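You operate a simulated robot arm through the tools that you are given. There is no shell and no other tool. Be economical: measure what you need, move in short steps, check, and stop when the job is done.

Carry out the task below with a simulated robot arm. There is one attempt and no reset: what you move stays moved.

## Task
Shut the air supply off and stand the water bottle in the grey tray.
Fine: shut the green tap, then the blue tap; flow knob to zero, pump switch off before the bottle is lifted. Leave the other taps.

The check looks at the end state, three seconds after you hand in, the way a careful person would. Anything else that was tipped, shoved, dropped, spilled or broken makes it a failure.

## Robot
A 6-joint arm with a two-finger parallel gripper, fixed in place. Base frame: the origin is at the foot of the arm, x ahead of it, y to its left, z up. Readings come in m, rad, newtons and seconds.
With the tool pointing down near the work surface it reaches from about 0.1 to 0.82 m from the base axis. Its first joint turns from -2.007 to 2.007 rad. Payload 4.2 kg.
The tool frame sits at the grasp point between the pads (the TCP): z along the fingers, y along the line on which they close. The tips reach 0.023 m beyond it. The gripper opens to 0.094 m. The fingers are 0.038 m wide and 0.01 m thick; the gripper's body (0.054 by 0.096 m) begins 0.039 m behind the TCP.
Orientation is that of the tool frame in the base frame, as a unit quaternion [x, y, z, w]. With the fingers straight down and closing along the base's y, the tool's x points along the base's -x, its y along +y and its z along -z.

## Interface
- The arm moves only by the tool apply_moves. Its argument "motion" is a list of rows, each an object of numbers (a shift or turn left out is 0, a gripper value left out holds the last): "x", "y", "z": the shift along the tool's x, y, z in m; "wx", "wy", "wz": the turn, a rotation vector about the tool's x, y, z in rad; "fingers": the opening in per cent of the stroke, from 0 (shut) to 100 (fully open). In form: [{"x": .., "y": .., "z": .., "wx": .., "wy": .., "wz": .., "fingers": ..}, ...]. A call has 1 to 12 rows; each row shifts and turns the commanded pose from where the row before left it, along the tool's axes as they then stand. Rows are played at 5 a second. More than 0.05 m and 0.15 rad between two rows, or a gripper value outside its range, and nothing of the call is played. A pose out of reach is approached as far as the arm can. The call stops where the force on the tool passes 50 N (or 10 N more than at its start, if that is more) or the arm is blocked; 0.2 s more then pass. The fingers move at their own pace (about 0.108 m/s each) and stop on an object; they squeeze with about 25 N. The grip force told is the motor's: it shows also when the fingers shut on nothing. Time passes only in rows, and 0.2 s behind the last, so rows that do not move let the fingers close. The reply holds the time, the measured pose of the TCP, the force on the tool along the base axes, the opening and the grip force, in the units named above and with some noise.
- Cameras (640 x 400 px; columns grow to the right, rows downward): "scene" is fixed at [0.0586, -0.5079, 1.3393]; the picture's right is [0.48, -0.88, 0.00], its down [-0.39, -0.21, -0.90] and it looks along [0.79, 0.43, -0.44] (base axes); focal length 291 px, centre (320, 200). "wrist" rides on the gripper at [0.086, 0.016, -0.075] in the tool frame; the picture's right is [-0.18, 0.98, 0.00], its down [-0.58, -0.11, -0.81] and it looks along [-0.79, -0.15, 0.59] (tool axes); focal length 243 px, centre (320, 200). There is no depth. A picture from a camera that has moved, and an enlarged one, comes with that camera's place and axes in the base frame and with its lens. The place of the scene camera against the robot may be out by one fixed shift of up to 0.012 m in any direction.
- get_image(camera): a new picture of that camera. The clock stands still meanwhile.
- slide_trunk(by): slides the trunk up (or, below 0, down) by that many m; the arm rides with it, the base frame stays. It gives what a move gives, with no picture.
- close_up(camera, box): a new picture of the part [left, top, right, bottom] of that camera's present view, enlarged. The clock stands still meanwhile.
- hand_in(): hands the job in; it is judged then, once.

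Go step by step. Nothing tells you positions but the pictures and the camera data: compare them with the known pose of the tool, close in by small moves and look again before you grip or let go. The budget is 120 turns and 76 pictures, counting those below and the enlarged ones. Unless the task says otherwise, let go and move clear before handing in, and close with one line.

The tools are called as a command line: name --argument value ..., lists and objects as JSON in quotes. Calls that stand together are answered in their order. apply_moves: Moves the arm, as the interface text tells. Its arguments: {"type":"object","properties":{"motion":{"type":"array","items":{"type":"object","properties":{"x":{"type":"number"},"y":{"type":"number"},"z":{"type":"number"},"wx":{"type":"number"},"wy":{"type":"number"},"wz":{"type":"number"},"fingers":{"type":"number"}}}}},"required":["motion"]} The other tools are called the same way: slide_trunk (by) slides the trunk up or down; get_image (camera) takes a picture; close_up (camera, box) takes an enlarged picture of a part of a camera's view; hand_in () hands the job in.

At the start:

```text
time_s: 0.0
tcp_pos: [0.5615, -0.218, 1.2614]
ee_rot: [0.0, 1.0, 0.001, 0.0]
wrist_force: [0.5, 0.2, -0.4]
width: 0.0939
grip_force: 0.2
trunk travel left (down, up): [-0.775, 0.215]
```

scene: 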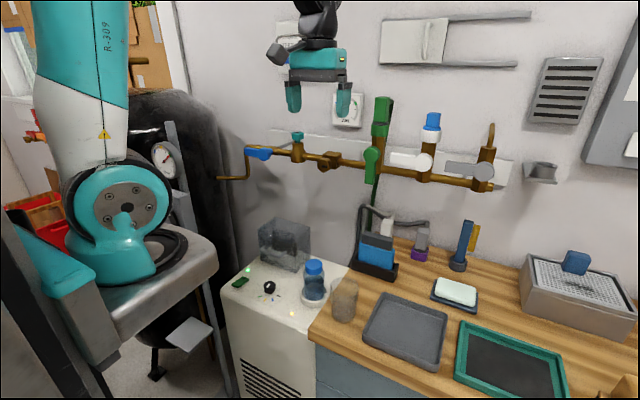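
wrist: 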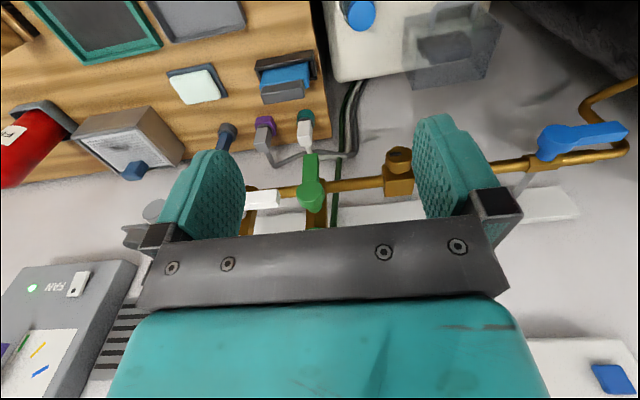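

I see a manifold pipe on the wall with blue, green, white and grey taps, a pump box with a knob, switch and bottle, and a grey tray. I'll look closer first.

close_up --camera "scene" --box '[220, 80, 520, 220]'

close_up --camera "scene" --box '[210, 200, 450, 350]'

```text
2.13 times, centred on (370, 150) of scene
camera zoom: at [0.0586, -0.5079, 1.3393], right [0.48, -0.88, 0.0], down [-0.39, -0.21, -0.9], along [0.79, 0.43, -0.44], focal length 622 px, centre (213, 307)
```

zoom: 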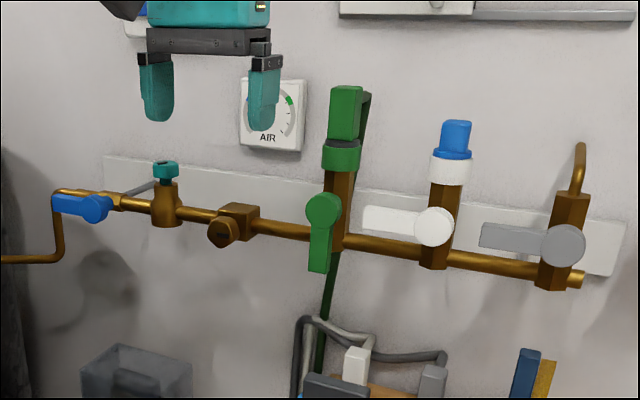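

```text
2.67 times, centred on (330, 275) of scene
camera zoom: at [0.0586, -0.5079, 1.3393], right [0.48, -0.88, 0.0], down [-0.39, -0.21, -0.9], along [0.79, 0.43, -0.44], focal length 777 px, centre (293, 0)
```

zoom: 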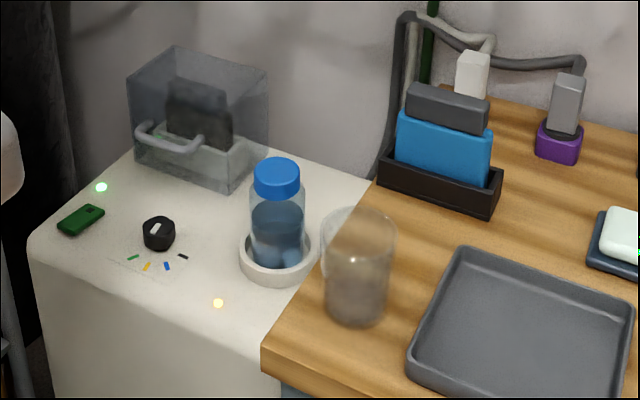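

The taps triangulate to about: green hub (0.74, -0.27, 1.12), blue hub (0.764, 0.08, 1.064). Both levers are along their pipes, so they are open. I'll pitch the tool to point at the wall (+x), on the spot.

apply_moves --motion '[{"z": -0.02, "wy": -0.1428}, {"wy": -0.1428}, {"wy": -0.1428}, {"wy": -0.1428}, {"wy": -0.1428}, {"wy": -0.1428}, {"wy": -0.1428}, {"wy": -0.1428}, {"wy": -0.1428}, {"wy": -0.1428}, {"wy": -0.1428}]'

```text
time_s: 2.4
tcp_pos: [0.5964, -0.2426, 1.3092]
ee_rot: [0.001, 0.707, -0.001, 0.707]
wrist_force: [-0.6, -0.1, 0.5]
width: 0.094
grip_force: 0.1
out of reach, approached as far as the arm can: row 9, 10, 11
trunk travel left (down, up): [-0.775, 0.215]
```

The tool now points at the wall, though slightly off the commanded position. I'll look from both cameras.

get_image --camera "wrist"

get_image --camera "scene"

```text
71 pictures are left
camera wrist: at [0.522, -0.2257, 1.2226], right [0.0, 0.98, 0.18], down [-0.81, -0.11, 0.58], along [0.59, -0.15, 0.79], focal length 243 px, centre (320, 200)
```

wrist: 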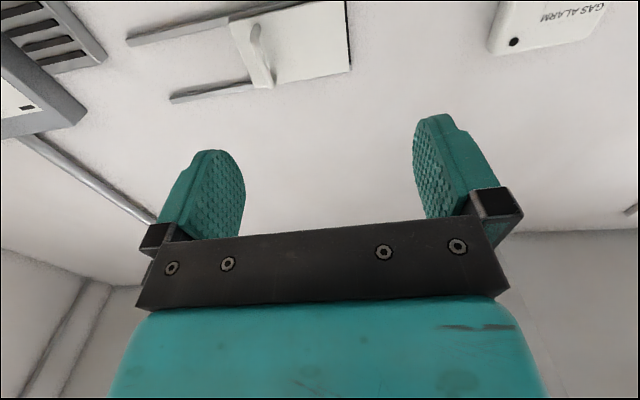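

```text
70 pictures are left
```

scene: 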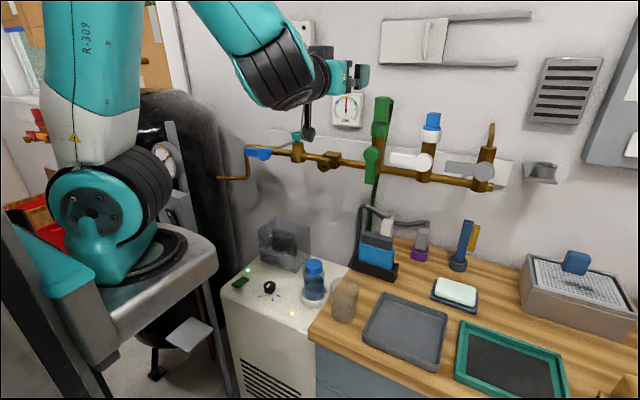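

The wrist camera now looks up past the fingertips, which will show the lever between them once I'm there. I'll lower to lever height while staying back from the wall.

apply_moves --motion '[{"z": 0.02}, {"x": 0.04}, {"x": 0.04}, {"x": 0.04}, {"x": 0.04}]'

```text
time_s: 3.6
tcp_pos: [0.6338, -0.24, 1.2249]
ee_rot: [0.002, 0.716, -0.002, 0.698]
wrist_force: [-0.8, -1.2, -0.1]
width: 0.094
grip_force: 0.2
out of reach, approached as far as the arm can: row 3, 4, 5
trunk travel left (down, up): [-0.775, 0.215]
```

Folding limits the arm here, so I'll use the trunk to go down.

slide_trunk --by -0.2

get_image --camera "wrist"

get_image --camera "scene"

```text
time_s: 5.8
tcp_pos: [0.6339, -0.2399, 1.027]
ee_rot: [0.001, 0.717, -0.001, 0.697]
wrist_force: [-0.1, -0.2, 0.3]
width: 0.094
grip_force: 0.0
trunk travel left (down, up): [-0.575, 0.415]
```

```text
69 pictures are left
camera wrist: at [0.5581, -0.2238, 0.9419], right [0.01, 0.98, 0.18], down [-0.79, -0.11, 0.6], along [0.61, -0.15, 0.78], focal length 243 px, centre (320, 200)
```

wrist: 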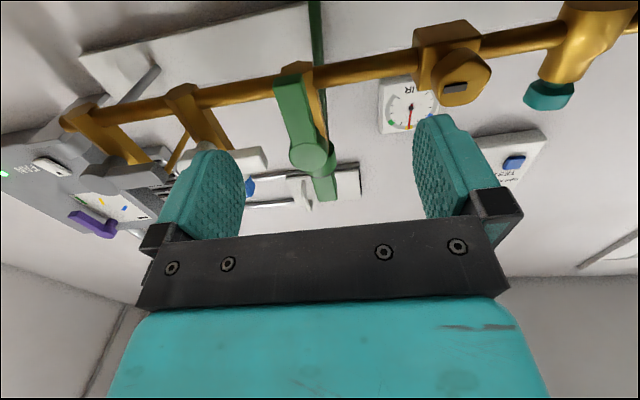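

```text
68 pictures are left
```

scene: 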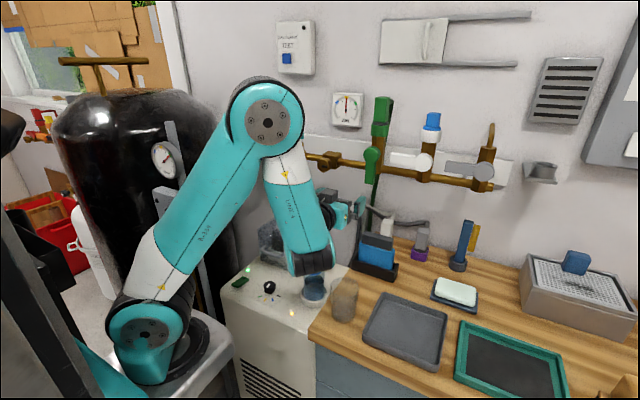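

From three views the green hub is at about (0.751, -0.269, 1.114), with its tip near z 1.03. I'll line up at z about 1.06 in front of the lever, with the fingers half open.

apply_moves --motion '[{"y": -0.029, "x": -0.03, "fingers": 55}, {"wy": 0.02}, {"z": 0.02}]'

get_image --camera "wrist"

```text
time_s: 6.6
tcp_pos: [0.6543, -0.2687, 1.0558]
ee_rot: [0.002, 0.723, -0.002, 0.691]
wrist_force: [-0.4, -0.5, -0.5]
width: 0.0517
grip_force: 0.1
trunk travel left (down, up): [-0.575, 0.415]
```

```text
67 pictures are left
camera wrist: at [0.577, -0.2526, 0.9731], right [0.01, 0.98, 0.18], down [-0.78, -0.11, 0.62], along [0.63, -0.15, 0.76], focal length 243 px, centre (320, 200)
```

wrist: 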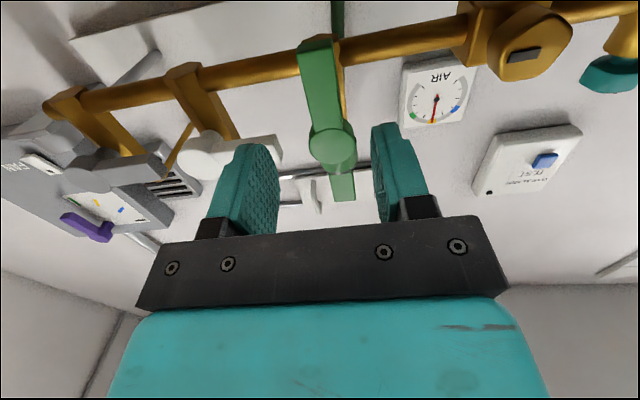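

The lever lies at y about -0.268, exactly centred between the fingers. I'll correct the pitch and move in around it in steps.

apply_moves --motion '[{"wy": -0.045}, {"z": 0.025}, {"z": 0.025}, {"z": 0.015}]'

get_image --camera "wrist"

close_up --camera "scene" --box '[290, 90, 450, 190]'

```text
time_s: 7.6
tcp_pos: [0.7206, -0.2697, 1.0568]
ee_rot: [0.001, 0.707, -0.001, 0.707]
wrist_force: [-0.5, 0.1, -0.2]
width: 0.0516
grip_force: 0.0
trunk travel left (down, up): [-0.575, 0.415]
```

```text
66 pictures are left
camera wrist: at [0.6461, -0.2534, 0.9693], right [0.01, 0.98, 0.18], down [-0.81, -0.1, 0.58], along [0.59, -0.15, 0.79], focal length 243 px, centre (320, 200)
```

wrist: 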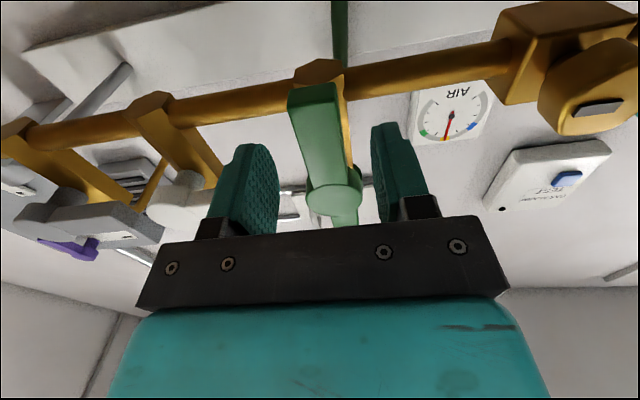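

```text
4.00 times, centred on (370, 140) of scene
camera zoom: at [0.0586, -0.5079, 1.3393], right [0.48, -0.88, 0.0], down [-0.39, -0.21, -0.9], along [0.79, 0.43, -0.44], focal length 1166 px, centre (120, 440)
```

zoom: 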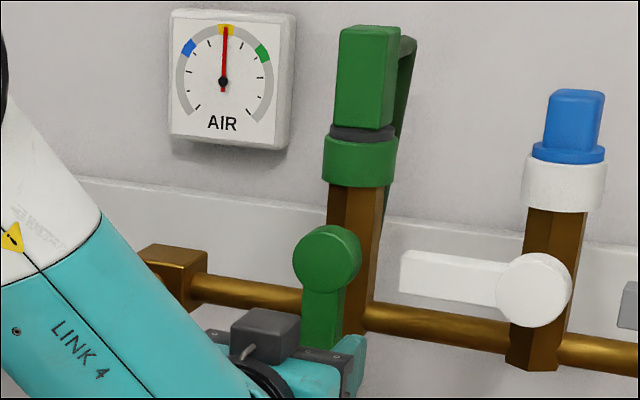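

Centred still. I'll go a little deeper, then close partly toward the lever to keep a loose fork.

apply_moves --motion '[{"z": 0.01}, {"z": 0.01}, {"fingers": 36}, {}]'

get_image --camera "wrist"

```text
time_s: 8.6
tcp_pos: [0.741, -0.2692, 1.0562]
ee_rot: [0.001, 0.708, -0.001, 0.706]
wrist_force: [0.5, -0.3, 0.5]
width: 0.0337
grip_force: 0.1
trunk travel left (down, up): [-0.575, 0.415]
```

```text
64 pictures are left
camera wrist: at [0.666, -0.2534, 0.9688], right [0.01, 0.98, 0.18], down [-0.81, -0.1, 0.58], along [0.59, -0.15, 0.79], focal length 243 px, centre (320, 200)
```

wrist: 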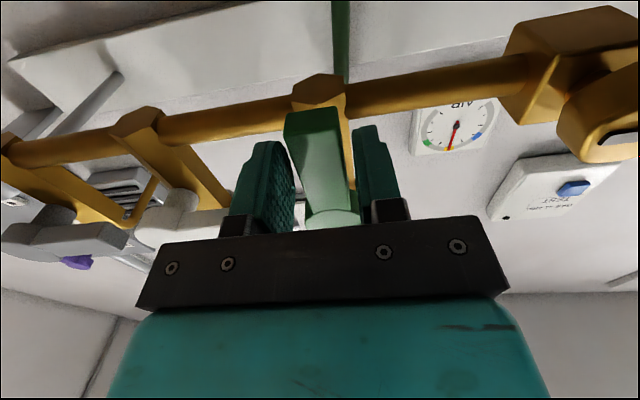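

The lever sits between the fingers (x 0.743–0.762) with tips at 0.764. I'll sweep an arc about the hub (r = 0.056) clockwise, so the lever goes from down to left. Half first.

apply_moves --motion '[{"x": -0.00057, "y": 0.00797, "wz": 0.1428}, {"x": -0.00057, "y": 0.00797, "wz": 0.1428}, {"x": -0.00057, "y": 0.00797, "wz": 0.1428}, {"x": -0.00057, "y": 0.00797, "wz": 0.1428}, {"x": -0.00057, "y": 0.00797, "wz": 0.1428}]'

close_up --camera "scene" --box '[290, 90, 450, 190]'

```text
time_s: 9.8
tcp_pos: [0.7406, -0.2331, 1.0696]
ee_rot: [0.249, 0.662, 0.249, 0.662]
wrist_force: [-0.5, -0.9, 0.6]
width: 0.0334
grip_force: 0.1
trunk travel left (down, up): [-0.575, 0.415]
```

```text
4.00 times, centred on (370, 140) of scene
camera zoom: at [0.0586, -0.5079, 1.3393], right [0.48, -0.88, 0.0], down [-0.39, -0.21, -0.9], along [0.79, 0.43, -0.44], focal length 1166 px, centre (120, 440)
```

zoom: 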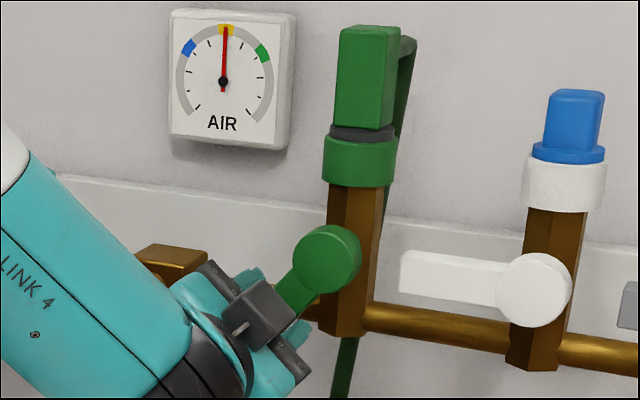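

It turns freely. I'll continue to horizontal.

apply_moves --motion '[{"x": -0.00057, "y": 0.00797, "wz": 0.1428}, {"x": -0.00057, "y": 0.00797, "wz": 0.1428}, {"x": -0.00057, "y": 0.00797, "wz": 0.1428}, {"x": -0.00057, "y": 0.00797, "wz": 0.1428}, {"x": -0.00057, "y": 0.00797, "wz": 0.1428}, {"x": -0.00057, "y": 0.00797, "wz": 0.1428}]'

close_up --camera "scene" --box '[290, 90, 450, 190]'

get_image --camera "wrist"

```text
time_s: 11.2
tcp_pos: [0.741, -0.2131, 1.112]
ee_rot: [0.502, 0.499, 0.498, 0.501]
wrist_force: [-0.1, 0.2, -0.2]
width: 0.0336
grip_force: 0.1
trunk travel left (down, up): [-0.575, 0.415]
```

```text
4.00 times, centred on (370, 140) of scene
camera zoom: at [0.0586, -0.5079, 1.3393], right [0.48, -0.88, 0.0], down [-0.39, -0.21, -0.9], along [0.79, 0.43, -0.44], focal length 1166 px, centre (120, 440)
```

zoom: 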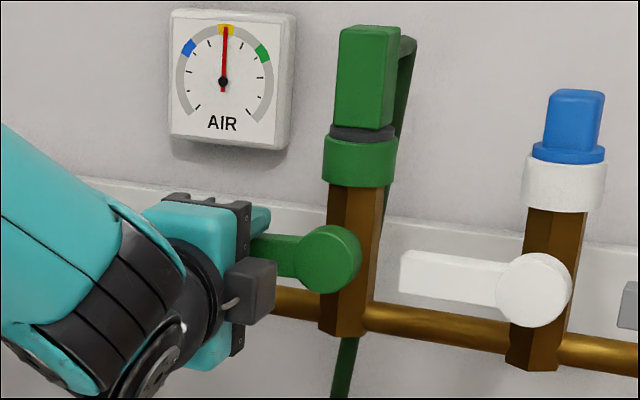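

```text
61 pictures are left
camera wrist: at [0.6668, -0.1267, 1.1283], right [0.0, -0.19, 0.98], down [-0.81, -0.58, -0.11], along [0.59, -0.8, -0.15], focal length 243 px, centre (320, 200)
```

wrist: 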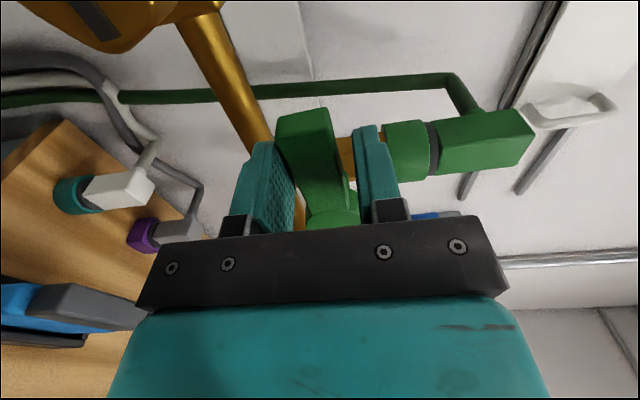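

Almost there. I'll squeeze to align the lever with the now-horizontal fingers and nudge slightly past to seat it at the stop.

apply_moves --motion '[{"fingers": 0}, {}, {}, {"x": -0.0001, "y": 0.0017, "wz": 0.03}]'

close_up --camera "scene" --box '[290, 90, 450, 190]'

get_image --camera "wrist"

```text
time_s: 12.2
tcp_pos: [0.7405, -0.2134, 1.1125]
ee_rot: [0.509, 0.493, 0.504, 0.494]
wrist_force: [-5.2, 4.1, -7.5]
width: 0.0254
grip_force: 44.9
trunk travel left (down, up): [-0.575, 0.415]
```

```text
4.00 times, centred on (370, 140) of scene
camera zoom: at [0.0586, -0.5079, 1.3393], right [0.48, -0.88, 0.0], down [-0.39, -0.21, -0.9], along [0.79, 0.43, -0.44], focal length 1166 px, centre (120, 440)
```

zoom: 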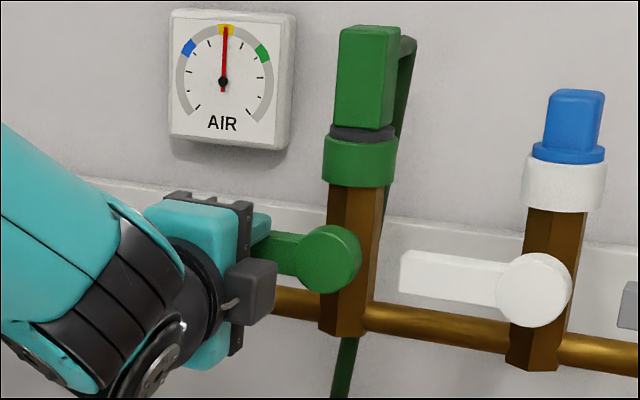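

```text
59 pictures are left
camera wrist: at [0.6669, -0.1271, 1.1312], right [0.0, -0.21, 0.98], down [-0.81, -0.57, -0.12], along [0.59, -0.79, -0.17], focal length 243 px, centre (320, 200)
```

wrist: 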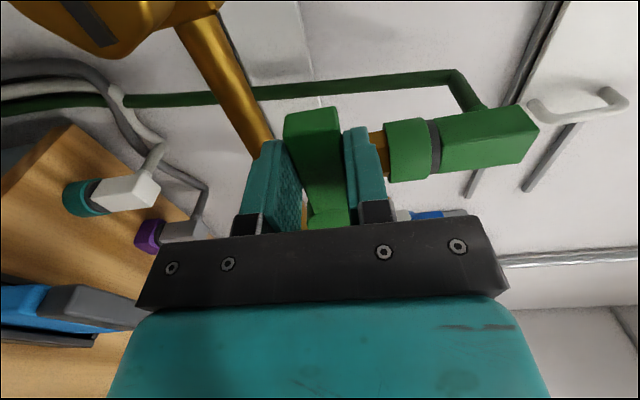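

The resistance suggests the stop is reached. I'll open and back straight out.

apply_moves --motion '[{"fingers": 45}, {}, {"z": -0.03}, {"z": -0.03}, {"z": -0.03}]'

get_image --camera "wrist"

get_image --camera "scene"

```text
time_s: 13.4
tcp_pos: [0.6494, -0.2136, 1.1122]
ee_rot: [0.509, 0.492, 0.505, 0.494]
wrist_force: [0.5, 0.3, -0.5]
width: 0.0422
grip_force: 0.1
trunk travel left (down, up): [-0.575, 0.415]
```

```text
58 pictures are left
camera wrist: at [0.5756, -0.1271, 1.1322], right [0.0, -0.21, 0.98], down [-0.81, -0.57, -0.13], along [0.59, -0.79, -0.17], focal length 243 px, centre (320, 200)
```

wrist: 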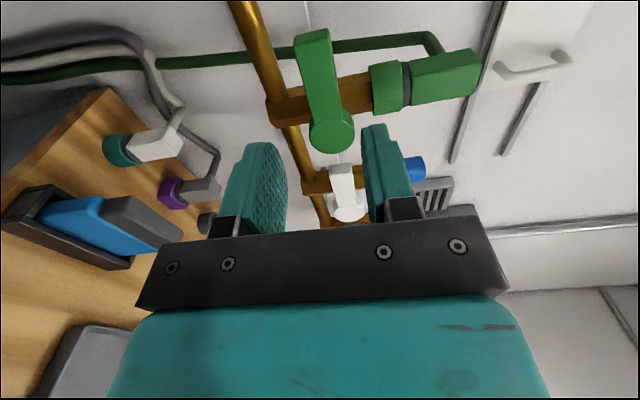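

```text
57 pictures are left
```

scene: 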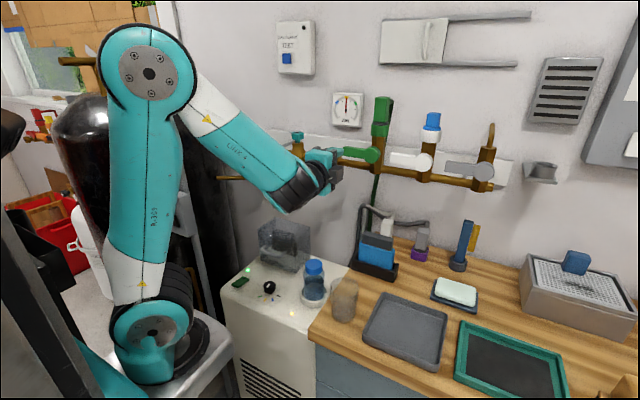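

Green is now horizontal like the closed white and grey taps. Next is the blue tap: I'll move left in front of the pipe, keeping clear.

apply_moves --motion '[{"wz": -0.03, "z": -0.02}, {"x": 0.045, "y": -0.006}, {"x": 0.045, "y": -0.006}, {"x": 0.045, "y": -0.006}, {"x": 0.045, "y": -0.006}, {"x": 0.045, "y": -0.006}, {"x": 0.045, "y": -0.006}, {"x": 0.045, "y": -0.006}, {"x": 0.035, "y": -0.006}]'

get_image --camera "wrist"

get_image --camera "scene"

```text
time_s: 15.2
tcp_pos: [0.6432, 0.0904, 1.0775]
ee_rot: [0.507, 0.493, 0.49, 0.511]
wrist_force: [9.8, -37.4, 2.0]
width: 0.0423
grip_force: 0.0
out of reach, approached as far as the arm can: row 3, 4
trunk travel left (down, up): [-0.575, 0.415]
stopped in row 9: the force on the tool passed its limit (the readings are from after the stop); the commanded pose is now the measured one
```

```text
56 pictures are left
camera wrist: at [0.5719, 0.1789, 1.0934], right [-0.01, -0.18, 0.98], down [-0.83, -0.55, -0.11], along [0.56, -0.81, -0.14], focal length 243 px, centre (320, 200)
```

wrist: 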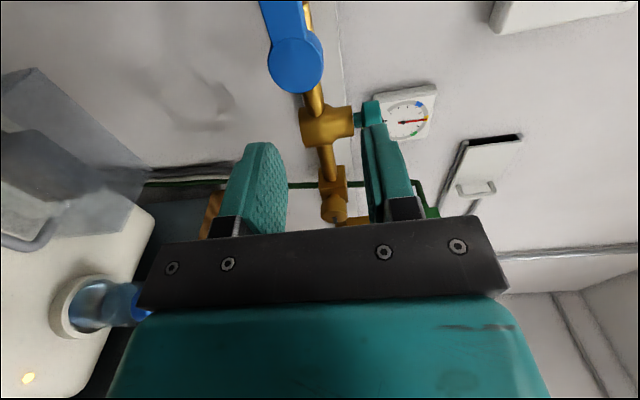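

```text
55 pictures are left
```

scene: 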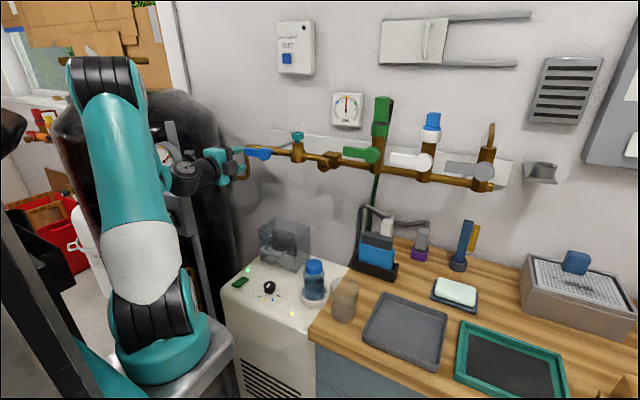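

Something on the left (+y) stopped it, probably the camera stalk against the tank's frame. I'll back off right away and look.

apply_moves --motion '[{"x": -0.03}, {"x": -0.03}, {"x": -0.03}]'

close_up --camera "scene" --box '[50, 70, 350, 270]'

```text
time_s: 16.0
tcp_pos: [0.6388, 0.0051, 1.0789]
ee_rot: [0.505, 0.495, 0.492, 0.508]
wrist_force: [-0.2, -0.3, -0.6]
width: 0.0423
grip_force: 0.1
trunk travel left (down, up): [-0.575, 0.415]
```

```text
2.00 times, centred on (200, 170) of scene
camera zoom: at [0.0586, -0.5079, 1.3393], right [0.48, -0.88, 0.0], down [-0.39, -0.21, -0.9], along [0.79, 0.43, -0.44], focal length 583 px, centre (560, 260)
```

zoom: 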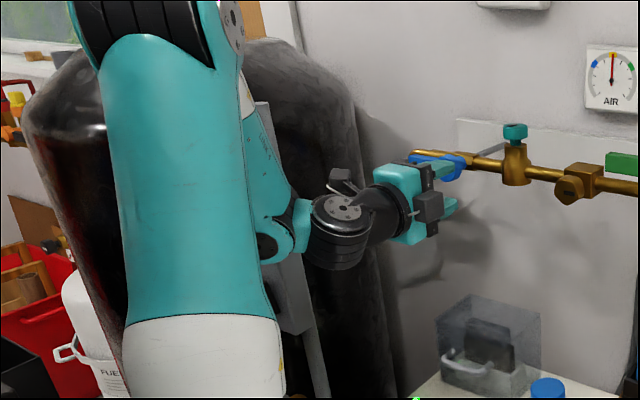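

The contact was on the +y side near the tank at about y 0.19. I'll flip the roll so the camera stalk sits on the right, and approach the blue tap yawed from the right. First the roll, in place.

apply_moves --motion '[{"z": 0.025}, {"wz": -0.145}, {"wz": -0.145}, {"wz": -0.145}, {"wz": -0.145}, {"wz": -0.145}, {"wz": -0.145}, {"wz": -0.145}, {"wz": -0.145}, {"wz": -0.145}, {"wz": -0.145}, {"wz": -0.145}]'

apply_moves --motion '[{"wz": -0.145}, {"wz": -0.145}, {"wz": -0.145}, {"wz": -0.145}, {"wz": -0.145}, {"wz": -0.145}, {"wz": -0.145}, {"wz": -0.145}, {"wz": -0.145}, {"wz": -0.145}, {"wz": -0.11}]'

```text
time_s: 18.6
tcp_pos: [0.6653, 0.003, 1.0776]
ee_rot: [-0.001, 0.707, -0.022, 0.707]
wrist_force: [-0.4, -0.1, 0.4]
width: 0.0421
grip_force: 0.0
trunk travel left (down, up): [-0.575, 0.415]
```

```text
time_s: 21.0
tcp_pos: [0.6649, 0.0036, 1.078]
ee_rot: [0.499, -0.501, 0.512, -0.488]
wrist_force: [0.6, 0.9, 0.3]
width: 0.0424
grip_force: 0.0
trunk travel left (down, up): [-0.575, 0.415]
```

Roll is done with the stalk on the right. Now I'll yaw toward +y by 0.5 rad and shift toward the tap, staying 7 cm short.

apply_moves --motion '[{"wy": -0.125}, {"wy": -0.125}, {"wy": -0.125}, {"wy": -0.125}, {"x": -0.035, "y": 0.009, "z": 0.02}, {"x": -0.032, "y": 0.009, "z": 0.02}]'

get_image --camera "wrist"

get_image --camera "scene"

```text
time_s: 22.4
tcp_pos: [0.669, 0.0821, 1.0526]
ee_rot: [0.608, -0.366, 0.373, -0.598]
wrist_force: [-0.4, -0.1, -0.2]
width: 0.0422
grip_force: 0.0
out of reach, approached as far as the arm can: row 3
trunk travel left (down, up): [-0.575, 0.415]
```

```text
53 pictures are left
camera wrist: at [0.6443, -0.0292, 1.0374], right [-0.08, 0.15, -0.99], down [-0.98, 0.15, 0.11], along [0.17, 0.98, 0.13], focal length 243 px, centre (320, 200)
```

wrist: 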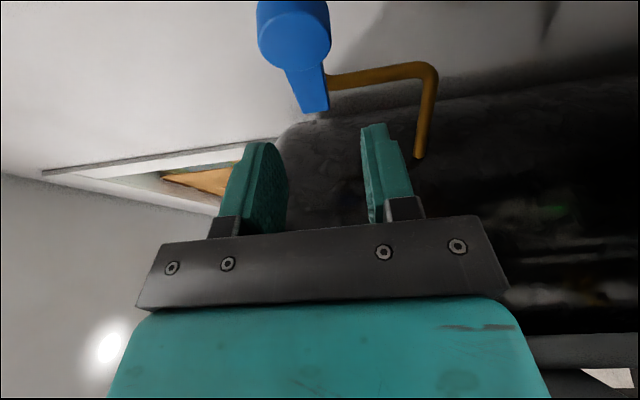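

```text
52 pictures are left
```

scene: 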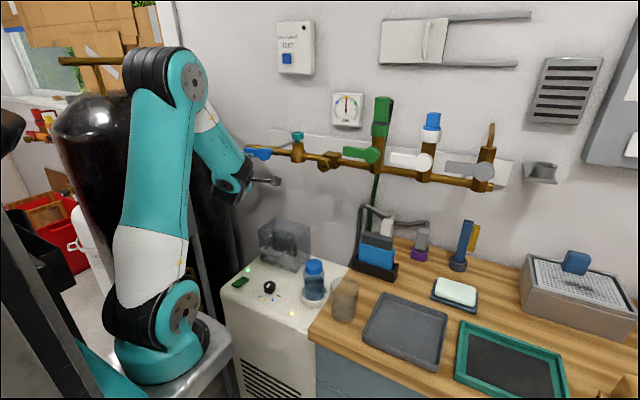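

The blue lever points straight left, from the hub at (0.76, 0.086, 1.06) to a tip at y about 0.16. I'm nearly on line, so I'll advance along the tool and check.

apply_moves --motion '[{"x": -0.0083, "y": -0.0075, "z": 0.02}, {"z": 0.02}, {"z": 0.02}]'

get_image --camera "wrist"

```text
time_s: 23.2
tcp_pos: [0.7203, 0.1179, 1.059]
ee_rot: [0.609, -0.365, 0.372, -0.598]
wrist_force: [0.0, 0.0, 0.3]
width: 0.0423
grip_force: 0.1
trunk travel left (down, up): [-0.575, 0.415]
```

```text
51 pictures are left
camera wrist: at [0.6928, 0.0066, 1.045], right [-0.08, 0.15, -0.99], down [-0.98, 0.15, 0.11], along [0.17, 0.98, 0.13], focal length 243 px, centre (320, 200)
```

wrist: 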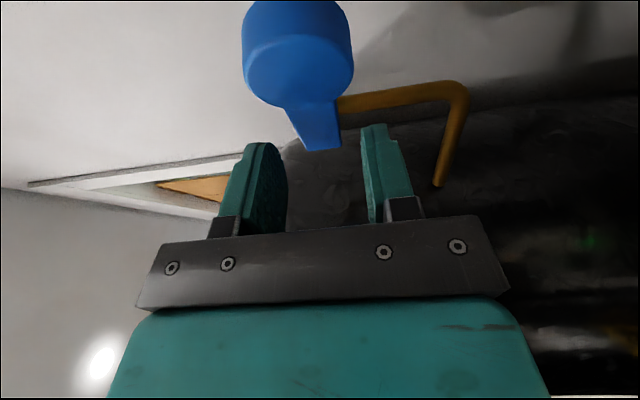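

Aligned in height (1.059). Moving in the last 2.8 cm.

apply_moves --motion '[{"z": 0.014}, {"z": 0.014}, {"fingers": 38}, {}]'

get_image --camera "wrist"

close_up --camera "scene" --box '[200, 110, 320, 210]'

```text
time_s: 24.2
tcp_pos: [0.7439, 0.1309, 1.0576]
ee_rot: [0.609, -0.365, 0.373, -0.597]
wrist_force: [-0.7, 1.2, -0.8]
width: 0.0357
grip_force: 0.1
trunk travel left (down, up): [-0.575, 0.415]
```

```text
50 pictures are left
camera wrist: at [0.718, 0.0194, 1.0446], right [-0.08, 0.15, -0.99], down [-0.98, 0.15, 0.11], along [0.17, 0.98, 0.13], focal length 243 px, centre (320, 200)
```

wrist: 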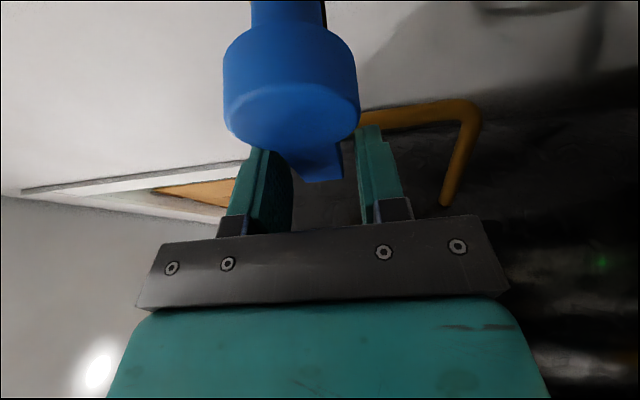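

```text
4.00 times, centred on (260, 160) of scene
camera zoom: at [0.0586, -0.5079, 1.3393], right [0.48, -0.88, 0.0], down [-0.39, -0.21, -0.9], along [0.79, 0.43, -0.44], focal length 1166 px, centre (560, 360)
```

zoom: 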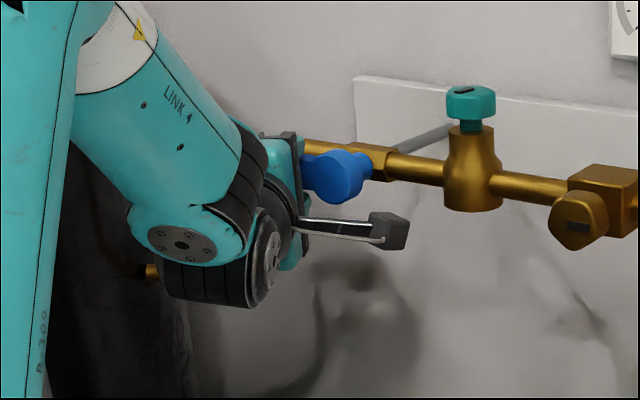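

The fork is around the lever. I'll go 6 mm deeper and then rotate about the hub axis (base +x), so the lever goes from left to up, half the way first.

apply_moves --motion '[{"z": 0.006}, {"x": 0.00044, "y": -0.00683, "z": -0.00022, "wx": 0.0648, "wz": 0.1272}, {"x": 0.00044, "y": -0.00683, "z": -0.00022, "wx": 0.0648, "wz": 0.1272}, {"x": 0.00044, "y": -0.00683, "z": -0.00022, "wx": 0.0648, "wz": 0.1272}, {"x": 0.00044, "y": -0.00683, "z": -0.00022, "wx": 0.0648, "wz": 0.1272}]'

close_up --camera "scene" --box '[200, 110, 320, 210]'

get_image --camera "wrist"

```text
time_s: 25.2
tcp_pos: [0.7511, 0.1284, 1.0617]
ee_rot: [-0.494, 0.443, -0.29, 0.69]
wrist_force: [0.0, -3.2, -25.8]
width: 0.0458
grip_force: 11.6
trunk travel left (down, up): [-0.575, 0.415]
stopped in row 4: the force on the tool passed its limit (the readings are from after the stop); the commanded pose is now the measured one
```

```text
4.00 times, centred on (260, 160) of scene
camera zoom: at [0.0586, -0.5079, 1.3393], right [0.48, -0.88, 0.0], down [-0.39, -0.21, -0.9], along [0.79, 0.43, -0.44], focal length 1166 px, centre (560, 360)
```

zoom: 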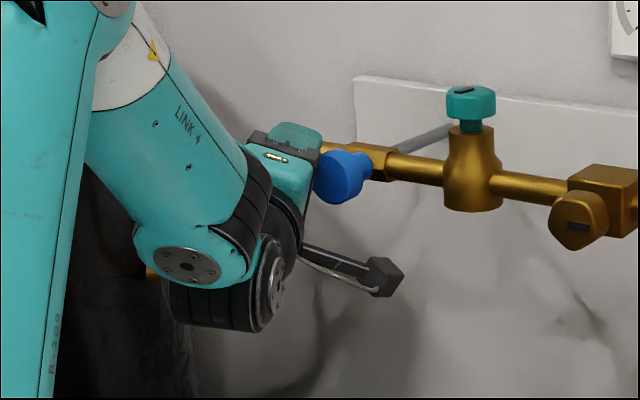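

```text
47 pictures are left
camera wrist: at [0.7212, 0.0295, 1.0086], right [-0.12, 0.49, -0.86], down [-0.97, 0.11, 0.2], along [0.19, 0.86, 0.47], focal length 243 px, centre (320, 200)
```

wrist: 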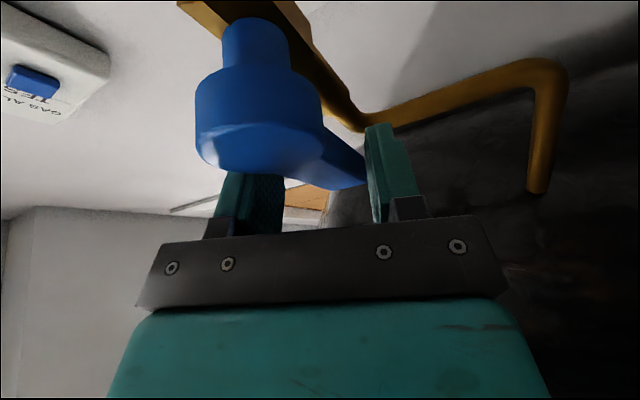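

The lever resists turning up (fingers forced open, -26 N), so blue must close the other way, from left to down. I'll unwind to the starting orientation.

apply_moves --motion '[{"fingers": 48}, {"wx": -0.05, "wz": -0.098}, {"wx": -0.05, "wz": -0.098}, {"wx": -0.05, "wz": -0.098}, {}]'

get_image --camera "wrist"

```text
time_s: 26.4
tcp_pos: [0.7505, 0.1272, 1.0683]
ee_rot: [-0.599, 0.383, -0.356, 0.606]
wrist_force: [0.1, 0.8, 0.7]
width: 0.0454
grip_force: 0.0
trunk travel left (down, up): [-0.575, 0.415]
```

```text
46 pictures are left
camera wrist: at [0.7232, 0.0176, 1.0492], right [-0.11, 0.19, -0.98], down [-0.98, 0.15, 0.14], along [0.17, 0.97, 0.17], focal length 243 px, centre (320, 200)
```

wrist: 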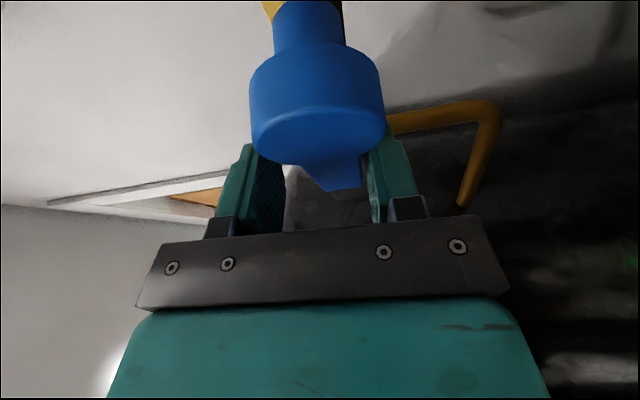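

Back on the lever, slightly high. I'll re-centre and then rotate the other way (lever from left to down), half the way.

apply_moves --motion '[{"x": -0.0045, "y": 0.009, "z": 0.0023}, {"fingers": 35}, {"x": 0.00042, "y": 0.00654, "z": -0.00021, "wx": -0.0648, "wz": -0.1272}, {"x": 0.00042, "y": 0.00654, "z": -0.00021, "wx": -0.0648, "wz": -0.1272}, {"x": 0.00042, "y": 0.00654, "z": -0.00021, "wx": -0.0648, "wz": -0.1272}, {"x": 0.00042, "y": 0.00654, "z": -0.00021, "wx": -0.0648, "wz": -0.1272}]'

get_image --camera "wrist"

```text
time_s: 27.8
tcp_pos: [0.7497, 0.1278, 1.033]
ee_rot: [0.749, -0.262, 0.445, -0.415]
wrist_force: [0.1, 1.0, 0.6]
width: 0.0332
grip_force: 0.2
trunk travel left (down, up): [-0.575, 0.415]
```

```text
45 pictures are left
camera wrist: at [0.7236, 0.024, 1.0773], right [-0.11, -0.37, -0.92], down [-0.98, 0.19, 0.04], along [0.16, 0.91, -0.38], focal length 243 px, centre (320, 200)
```

wrist: 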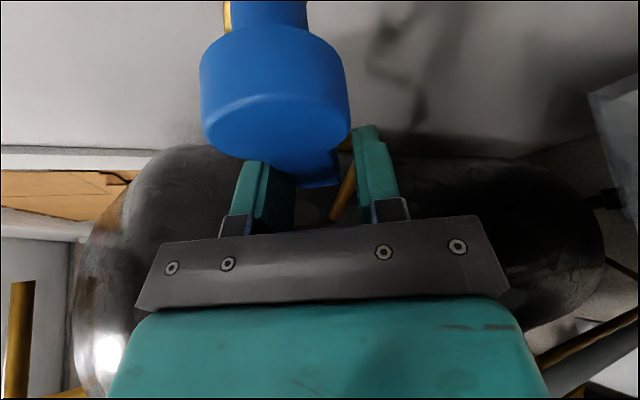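

The lever follows freely this way. Continuing the rest.

apply_moves --motion '[{"x": 0.00042, "y": 0.00654, "z": -0.00021, "wx": -0.0648, "wz": -0.1272}, {"x": 0.00042, "y": 0.00654, "z": -0.00021, "wx": -0.0648, "wz": -0.1272}, {"x": 0.00042, "y": 0.00654, "z": -0.00021, "wx": -0.0648, "wz": -0.1272}, {"x": 0.00042, "y": 0.00654, "z": -0.00021, "wx": -0.0648, "wz": -0.1272}, {"x": 0.00042, "y": 0.00654, "z": -0.00021, "wx": -0.0648, "wz": -0.1272}, {"x": 0.00042, "y": 0.00654, "z": -0.00021, "wx": -0.0648, "wz": -0.1272}, {"x": 0.00042, "y": 0.00654, "z": -0.00021, "wx": -0.0648, "wz": -0.1272}]'

get_image --camera "wrist"

close_up --camera "scene" --box '[200, 110, 320, 210]'

```text
time_s: 29.4
tcp_pos: [0.749, 0.0888, 1.0104]
ee_rot: [0.86, -0.007, 0.51, -0.01]
wrist_force: [-0.2, 0.5, 0.7]
width: 0.0328
grip_force: 0.0
trunk travel left (down, up): [-0.575, 0.415]
```

```text
44 pictures are left
camera wrist: at [0.7247, 0.0701, 1.1221], right [-0.09, -0.98, -0.19], down [-0.99, 0.11, -0.12], along [0.14, 0.17, -0.97], focal length 243 px, centre (320, 200)
```

wrist: 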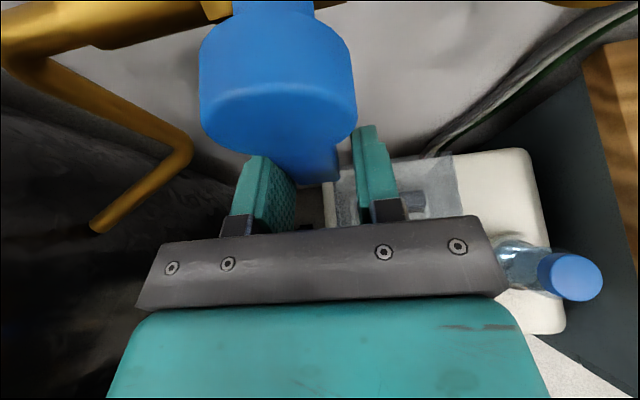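

```text
4.00 times, centred on (260, 160) of scene
camera zoom: at [0.0586, -0.5079, 1.3393], right [0.48, -0.88, 0.0], down [-0.39, -0.21, -0.9], along [0.79, 0.43, -0.44], focal length 1166 px, centre (560, 360)
```

zoom: 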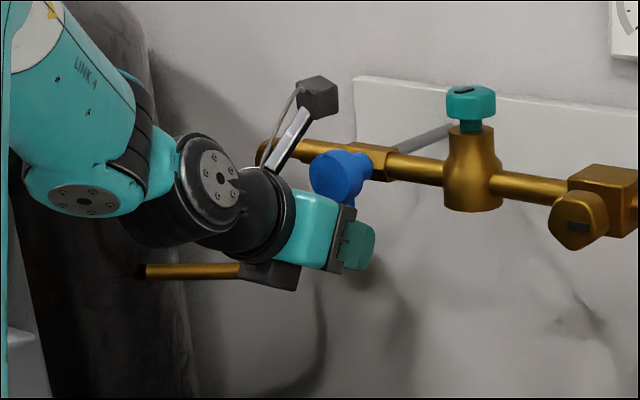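

The lever is nearly straight down. I'll squeeze to align it and nudge slightly to the stop.

apply_moves --motion '[{"fingers": 0}, {}, {}, {"y": 0.0014, "wx": -0.0136, "wz": -0.0267}]'

get_image --camera "wrist"

```text
time_s: 30.4
tcp_pos: [0.7485, 0.0894, 1.0121]
ee_rot: [0.86, 0.001, 0.511, 0.0]
wrist_force: [1.6, 10.5, 2.4]
width: 0.0251
grip_force: 45.1
trunk travel left (down, up): [-0.575, 0.415]
```

```text
42 pictures are left
camera wrist: at [0.7247, 0.0734, 1.1225], right [-0.09, -0.98, -0.16], down [-0.99, 0.11, -0.13], along [0.14, 0.15, -0.98], focal length 243 px, centre (320, 200)
```

wrist: 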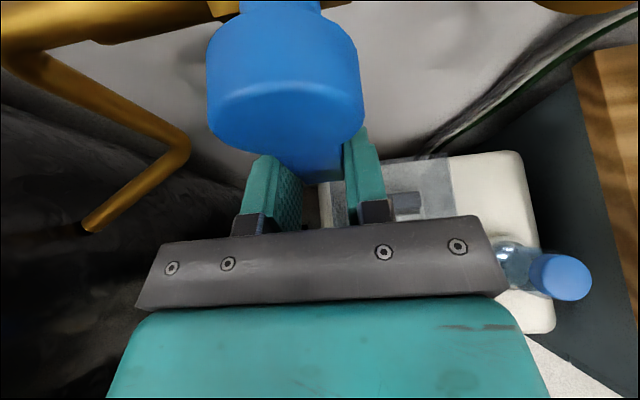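

Released position next: open wide and retreat straight along the tool.

apply_moves --motion '[{"fingers": 65}, {}, {"z": -0.03}, {"z": -0.03}, {"z": -0.03}]'

get_image --camera "wrist"

get_image --camera "scene"

```text
time_s: 31.6
tcp_pos: [0.6714, 0.0885, 1.0558]
ee_rot: [0.86, 0.0, 0.511, 0.001]
wrist_force: [1.3, 0.3, 0.1]
width: 0.061
grip_force: 0.0
trunk travel left (down, up): [-0.575, 0.415]
```

```text
41 pictures are left
camera wrist: at [0.6464, 0.0728, 1.1663], right [-0.09, -0.98, -0.16], down [-0.99, 0.11, -0.12], along [0.14, 0.15, -0.98], focal length 243 px, centre (320, 200)
```

wrist: 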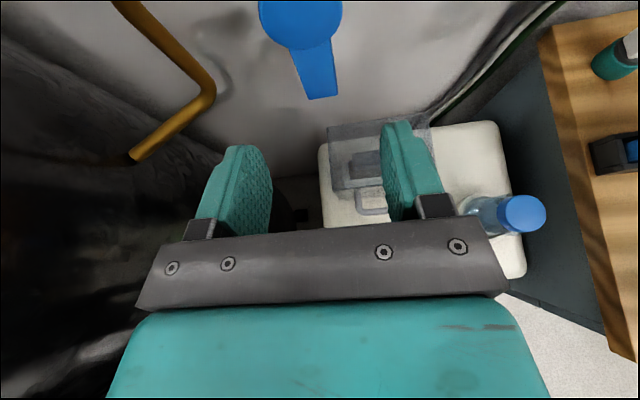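

```text
40 pictures are left
```

scene: 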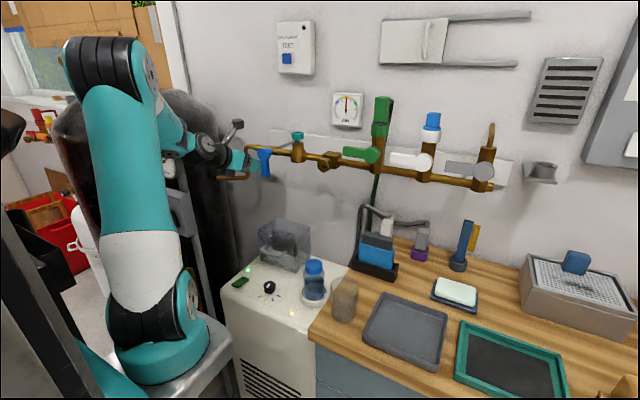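

Both levers check out: green is horizontal and blue exactly vertical. Now I'll back away from the pipe toward the pump box, and point the tool down.

apply_moves --motion '[{"x": -0.03, "y": 0.022, "z": -0.01}, {"x": -0.03, "y": 0.022}, {"x": -0.03, "y": 0.022}, {"x": -0.03, "y": 0.022}, {"wy": -0.14}, {"wy": -0.14}, {"wy": -0.14}, {"wy": -0.14}, {"wy": -0.14}, {"wy": -0.14}, {"wy": -0.14}, {"wy": -0.067}]'

get_image --camera "wrist"

get_image --camera "scene"

```text
time_s: 34.2
tcp_pos: [0.6187, 0.0059, 0.9572]
ee_rot: [1.0, 0.0, 0.011, 0.001]
wrist_force: [0.0, 0.1, -0.3]
width: 0.0609
grip_force: 0.1
out of reach, approached as far as the arm can: row 4
trunk travel left (down, up): [-0.575, 0.415]
```

```text
39 pictures are left
camera wrist: at [0.7033, -0.0098, 1.0344], right [-0.18, -0.98, 0.0], down [-0.6, 0.11, 0.79], along [-0.78, 0.15, -0.61], focal length 243 px, centre (320, 200)
```

wrist: 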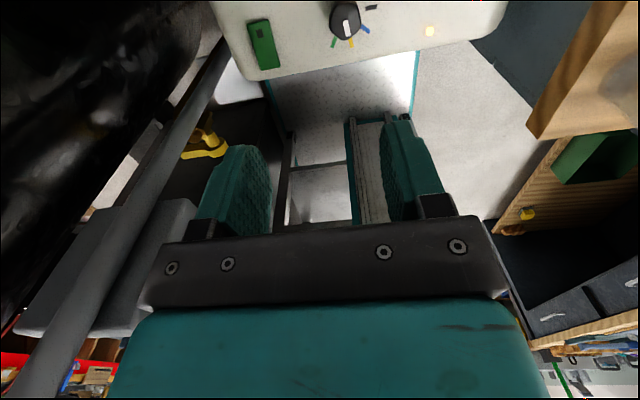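

```text
38 pictures are left
```

scene: 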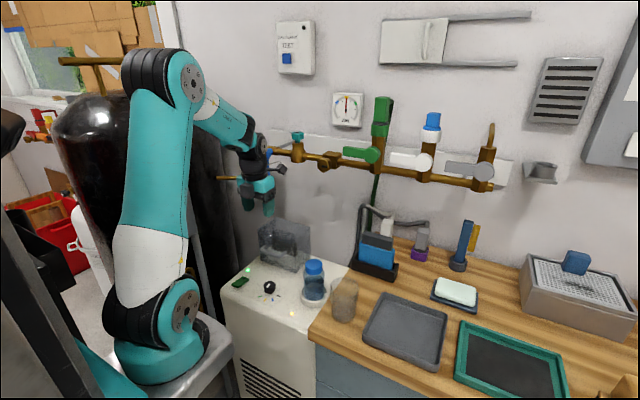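

The knob and green switch are visible on the pump top. I'll unroll the wrist to its initial orientation (camera on the -x side) for a better working view and joint range.

apply_moves --motion '[{"wz": 0.145}, {"wz": 0.145}, {"wz": 0.145}, {"wz": 0.145}, {"wz": 0.145}, {"wz": 0.145}, {"wz": 0.145}, {"wz": 0.145}, {"wz": 0.145}, {"wz": 0.145}, {"wz": 0.145}]'

apply_moves --motion '[{"wz": 0.145}, {"wz": 0.145}, {"wz": 0.145}, {"wz": 0.145}, {"wz": 0.145}, {"wz": 0.145}, {"wz": 0.145}, {"wz": 0.145}, {"wz": 0.145}, {"wz": 0.145}, {"wz": 0.097, "wy": 0.02}]'

get_image --camera "wrist"

```text
time_s: 36.6
tcp_pos: [0.6189, 0.0072, 0.9585]
ee_rot: [-0.697, 0.717, -0.01, 0.008]
wrist_force: [0.0, 0.2, 0.2]
width: 0.0613
grip_force: 0.1
trunk travel left (down, up): [-0.575, 0.415]
```

```text
time_s: 39.0
tcp_pos: [0.6195, 0.0063, 0.9572]
ee_rot: [0.003, 1.0, -0.001, 0.003]
wrist_force: [-0.5, -0.5, -0.3]
width: 0.0609
grip_force: 0.1
trunk travel left (down, up): [-0.575, 0.415]
```

```text
37 pictures are left
camera wrist: at [0.5322, 0.0234, 1.0319], right [0.19, 0.98, 0.0], down [0.58, -0.11, 0.81], along [0.8, -0.15, -0.59], focal length 243 px, centre (320, 200)
```

wrist: 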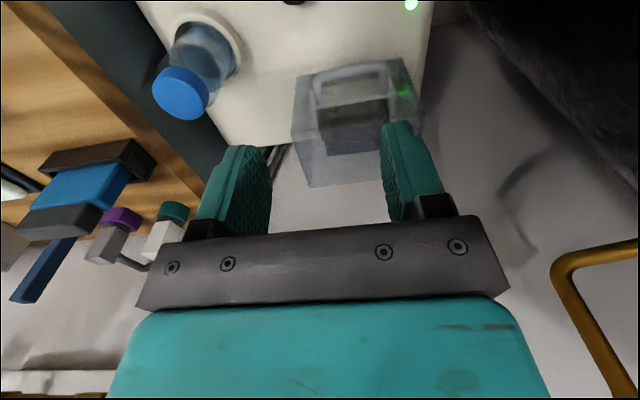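

The knob is just out of view toward the robot. I'll back up 12 cm.

apply_moves --motion '[{"x": 0.04}, {"x": 0.04}, {"x": 0.04}]'

get_image --camera "wrist"

```text
time_s: 39.8
tcp_pos: [0.4989, 0.0066, 0.9562]
ee_rot: [0.001, 1.0, -0.003, 0.002]
wrist_force: [0.4, 0.4, 0.4]
width: 0.0609
grip_force: 0.1
trunk travel left (down, up): [-0.575, 0.415]
```

```text
36 pictures are left
camera wrist: at [0.4121, 0.0228, 1.0311], right [0.19, 0.98, 0.0], down [0.58, -0.11, 0.81], along [0.8, -0.15, -0.59], focal length 243 px, centre (320, 200)
```

wrist: 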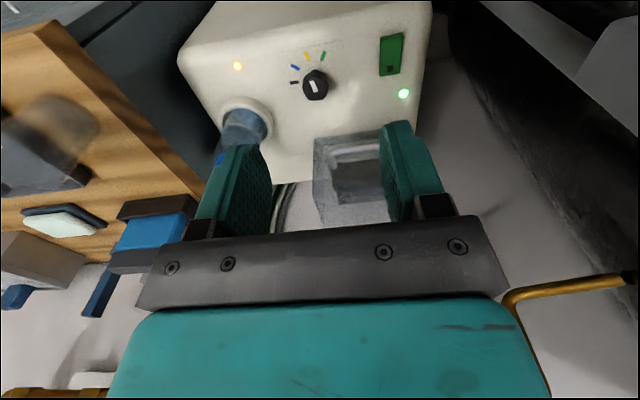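

close_up --camera "wrist" --box '[220, 20, 440, 150]'

close_up --camera "scene" --box '[220, 250, 320, 320]'

```text
2.91 times, centred on (330, 85) of wrist
camera zoom: at [0.4121, 0.0228, 1.0311], right [0.19, 0.98, 0.0], down [0.58, -0.11, 0.81], along [0.8, -0.15, -0.59], focal length 706 px, centre (291, 534)
```

zoom: 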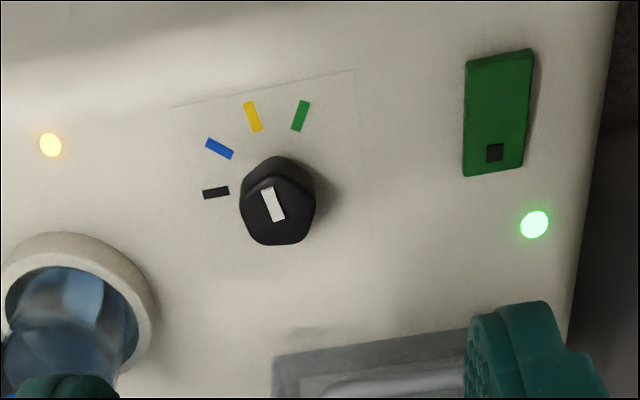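

```text
5.71 times, centred on (270, 285) of scene
camera zoom: at [0.0586, -0.5079, 1.3393], right [0.48, -0.88, 0.0], down [-0.39, -0.21, -0.9], along [0.79, 0.43, -0.44], focal length 1665 px, centre (606, -286)
```

zoom: 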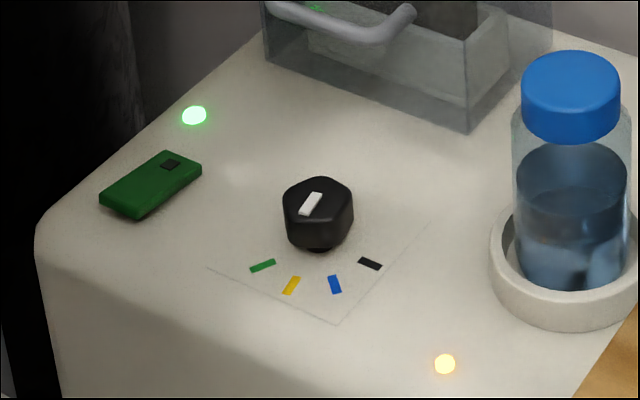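

The knob's white pointer is at yellow, and the black mark is zero: 82° counter-clockwise from above. The knob is at about (0.599, -0.020) with its top at 0.684, and the bottle is at about (0.64, -0.165). I'll move above the knob with a pre-twist.

apply_moves --motion '[{"x": -0.025, "y": -0.0067, "z": 0.039, "fingers": 75}, {"x": -0.025, "y": -0.0067, "z": 0.039}, {"x": -0.025, "y": -0.0067, "z": 0.039}, {"x": -0.025, "y": -0.0067, "z": 0.039}, {"wz": 0.14}, {"wz": 0.14}, {"wz": 0.14}, {"wz": 0.14}, {"wz": 0.14}, {"wz": 0.1}]'

get_image --camera "wrist"

```text
time_s: 42.0
tcp_pos: [0.5988, -0.021, 0.8013]
ee_rot: [0.392, 0.92, 0.0, 0.002]
wrist_force: [0.9, -0.2, 0.2]
width: 0.0706
grip_force: 0.0
trunk travel left (down, up): [-0.575, 0.415]
```

```text
33 pictures are left
camera wrist: at [0.5509, 0.053, 0.8759], right [0.84, 0.55, 0.0], down [0.32, -0.49, 0.81], along [0.45, -0.68, -0.59], focal length 243 px, centre (320, 200)
```

wrist: 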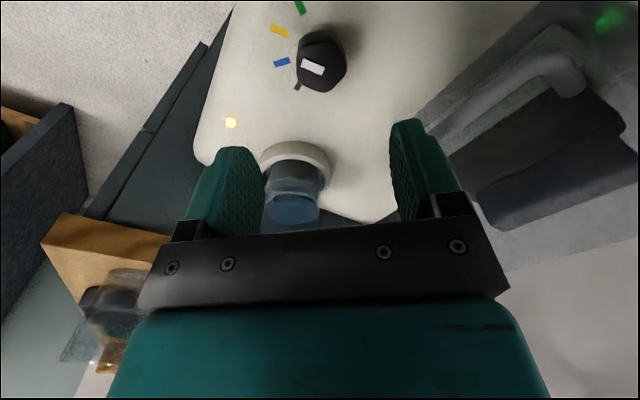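

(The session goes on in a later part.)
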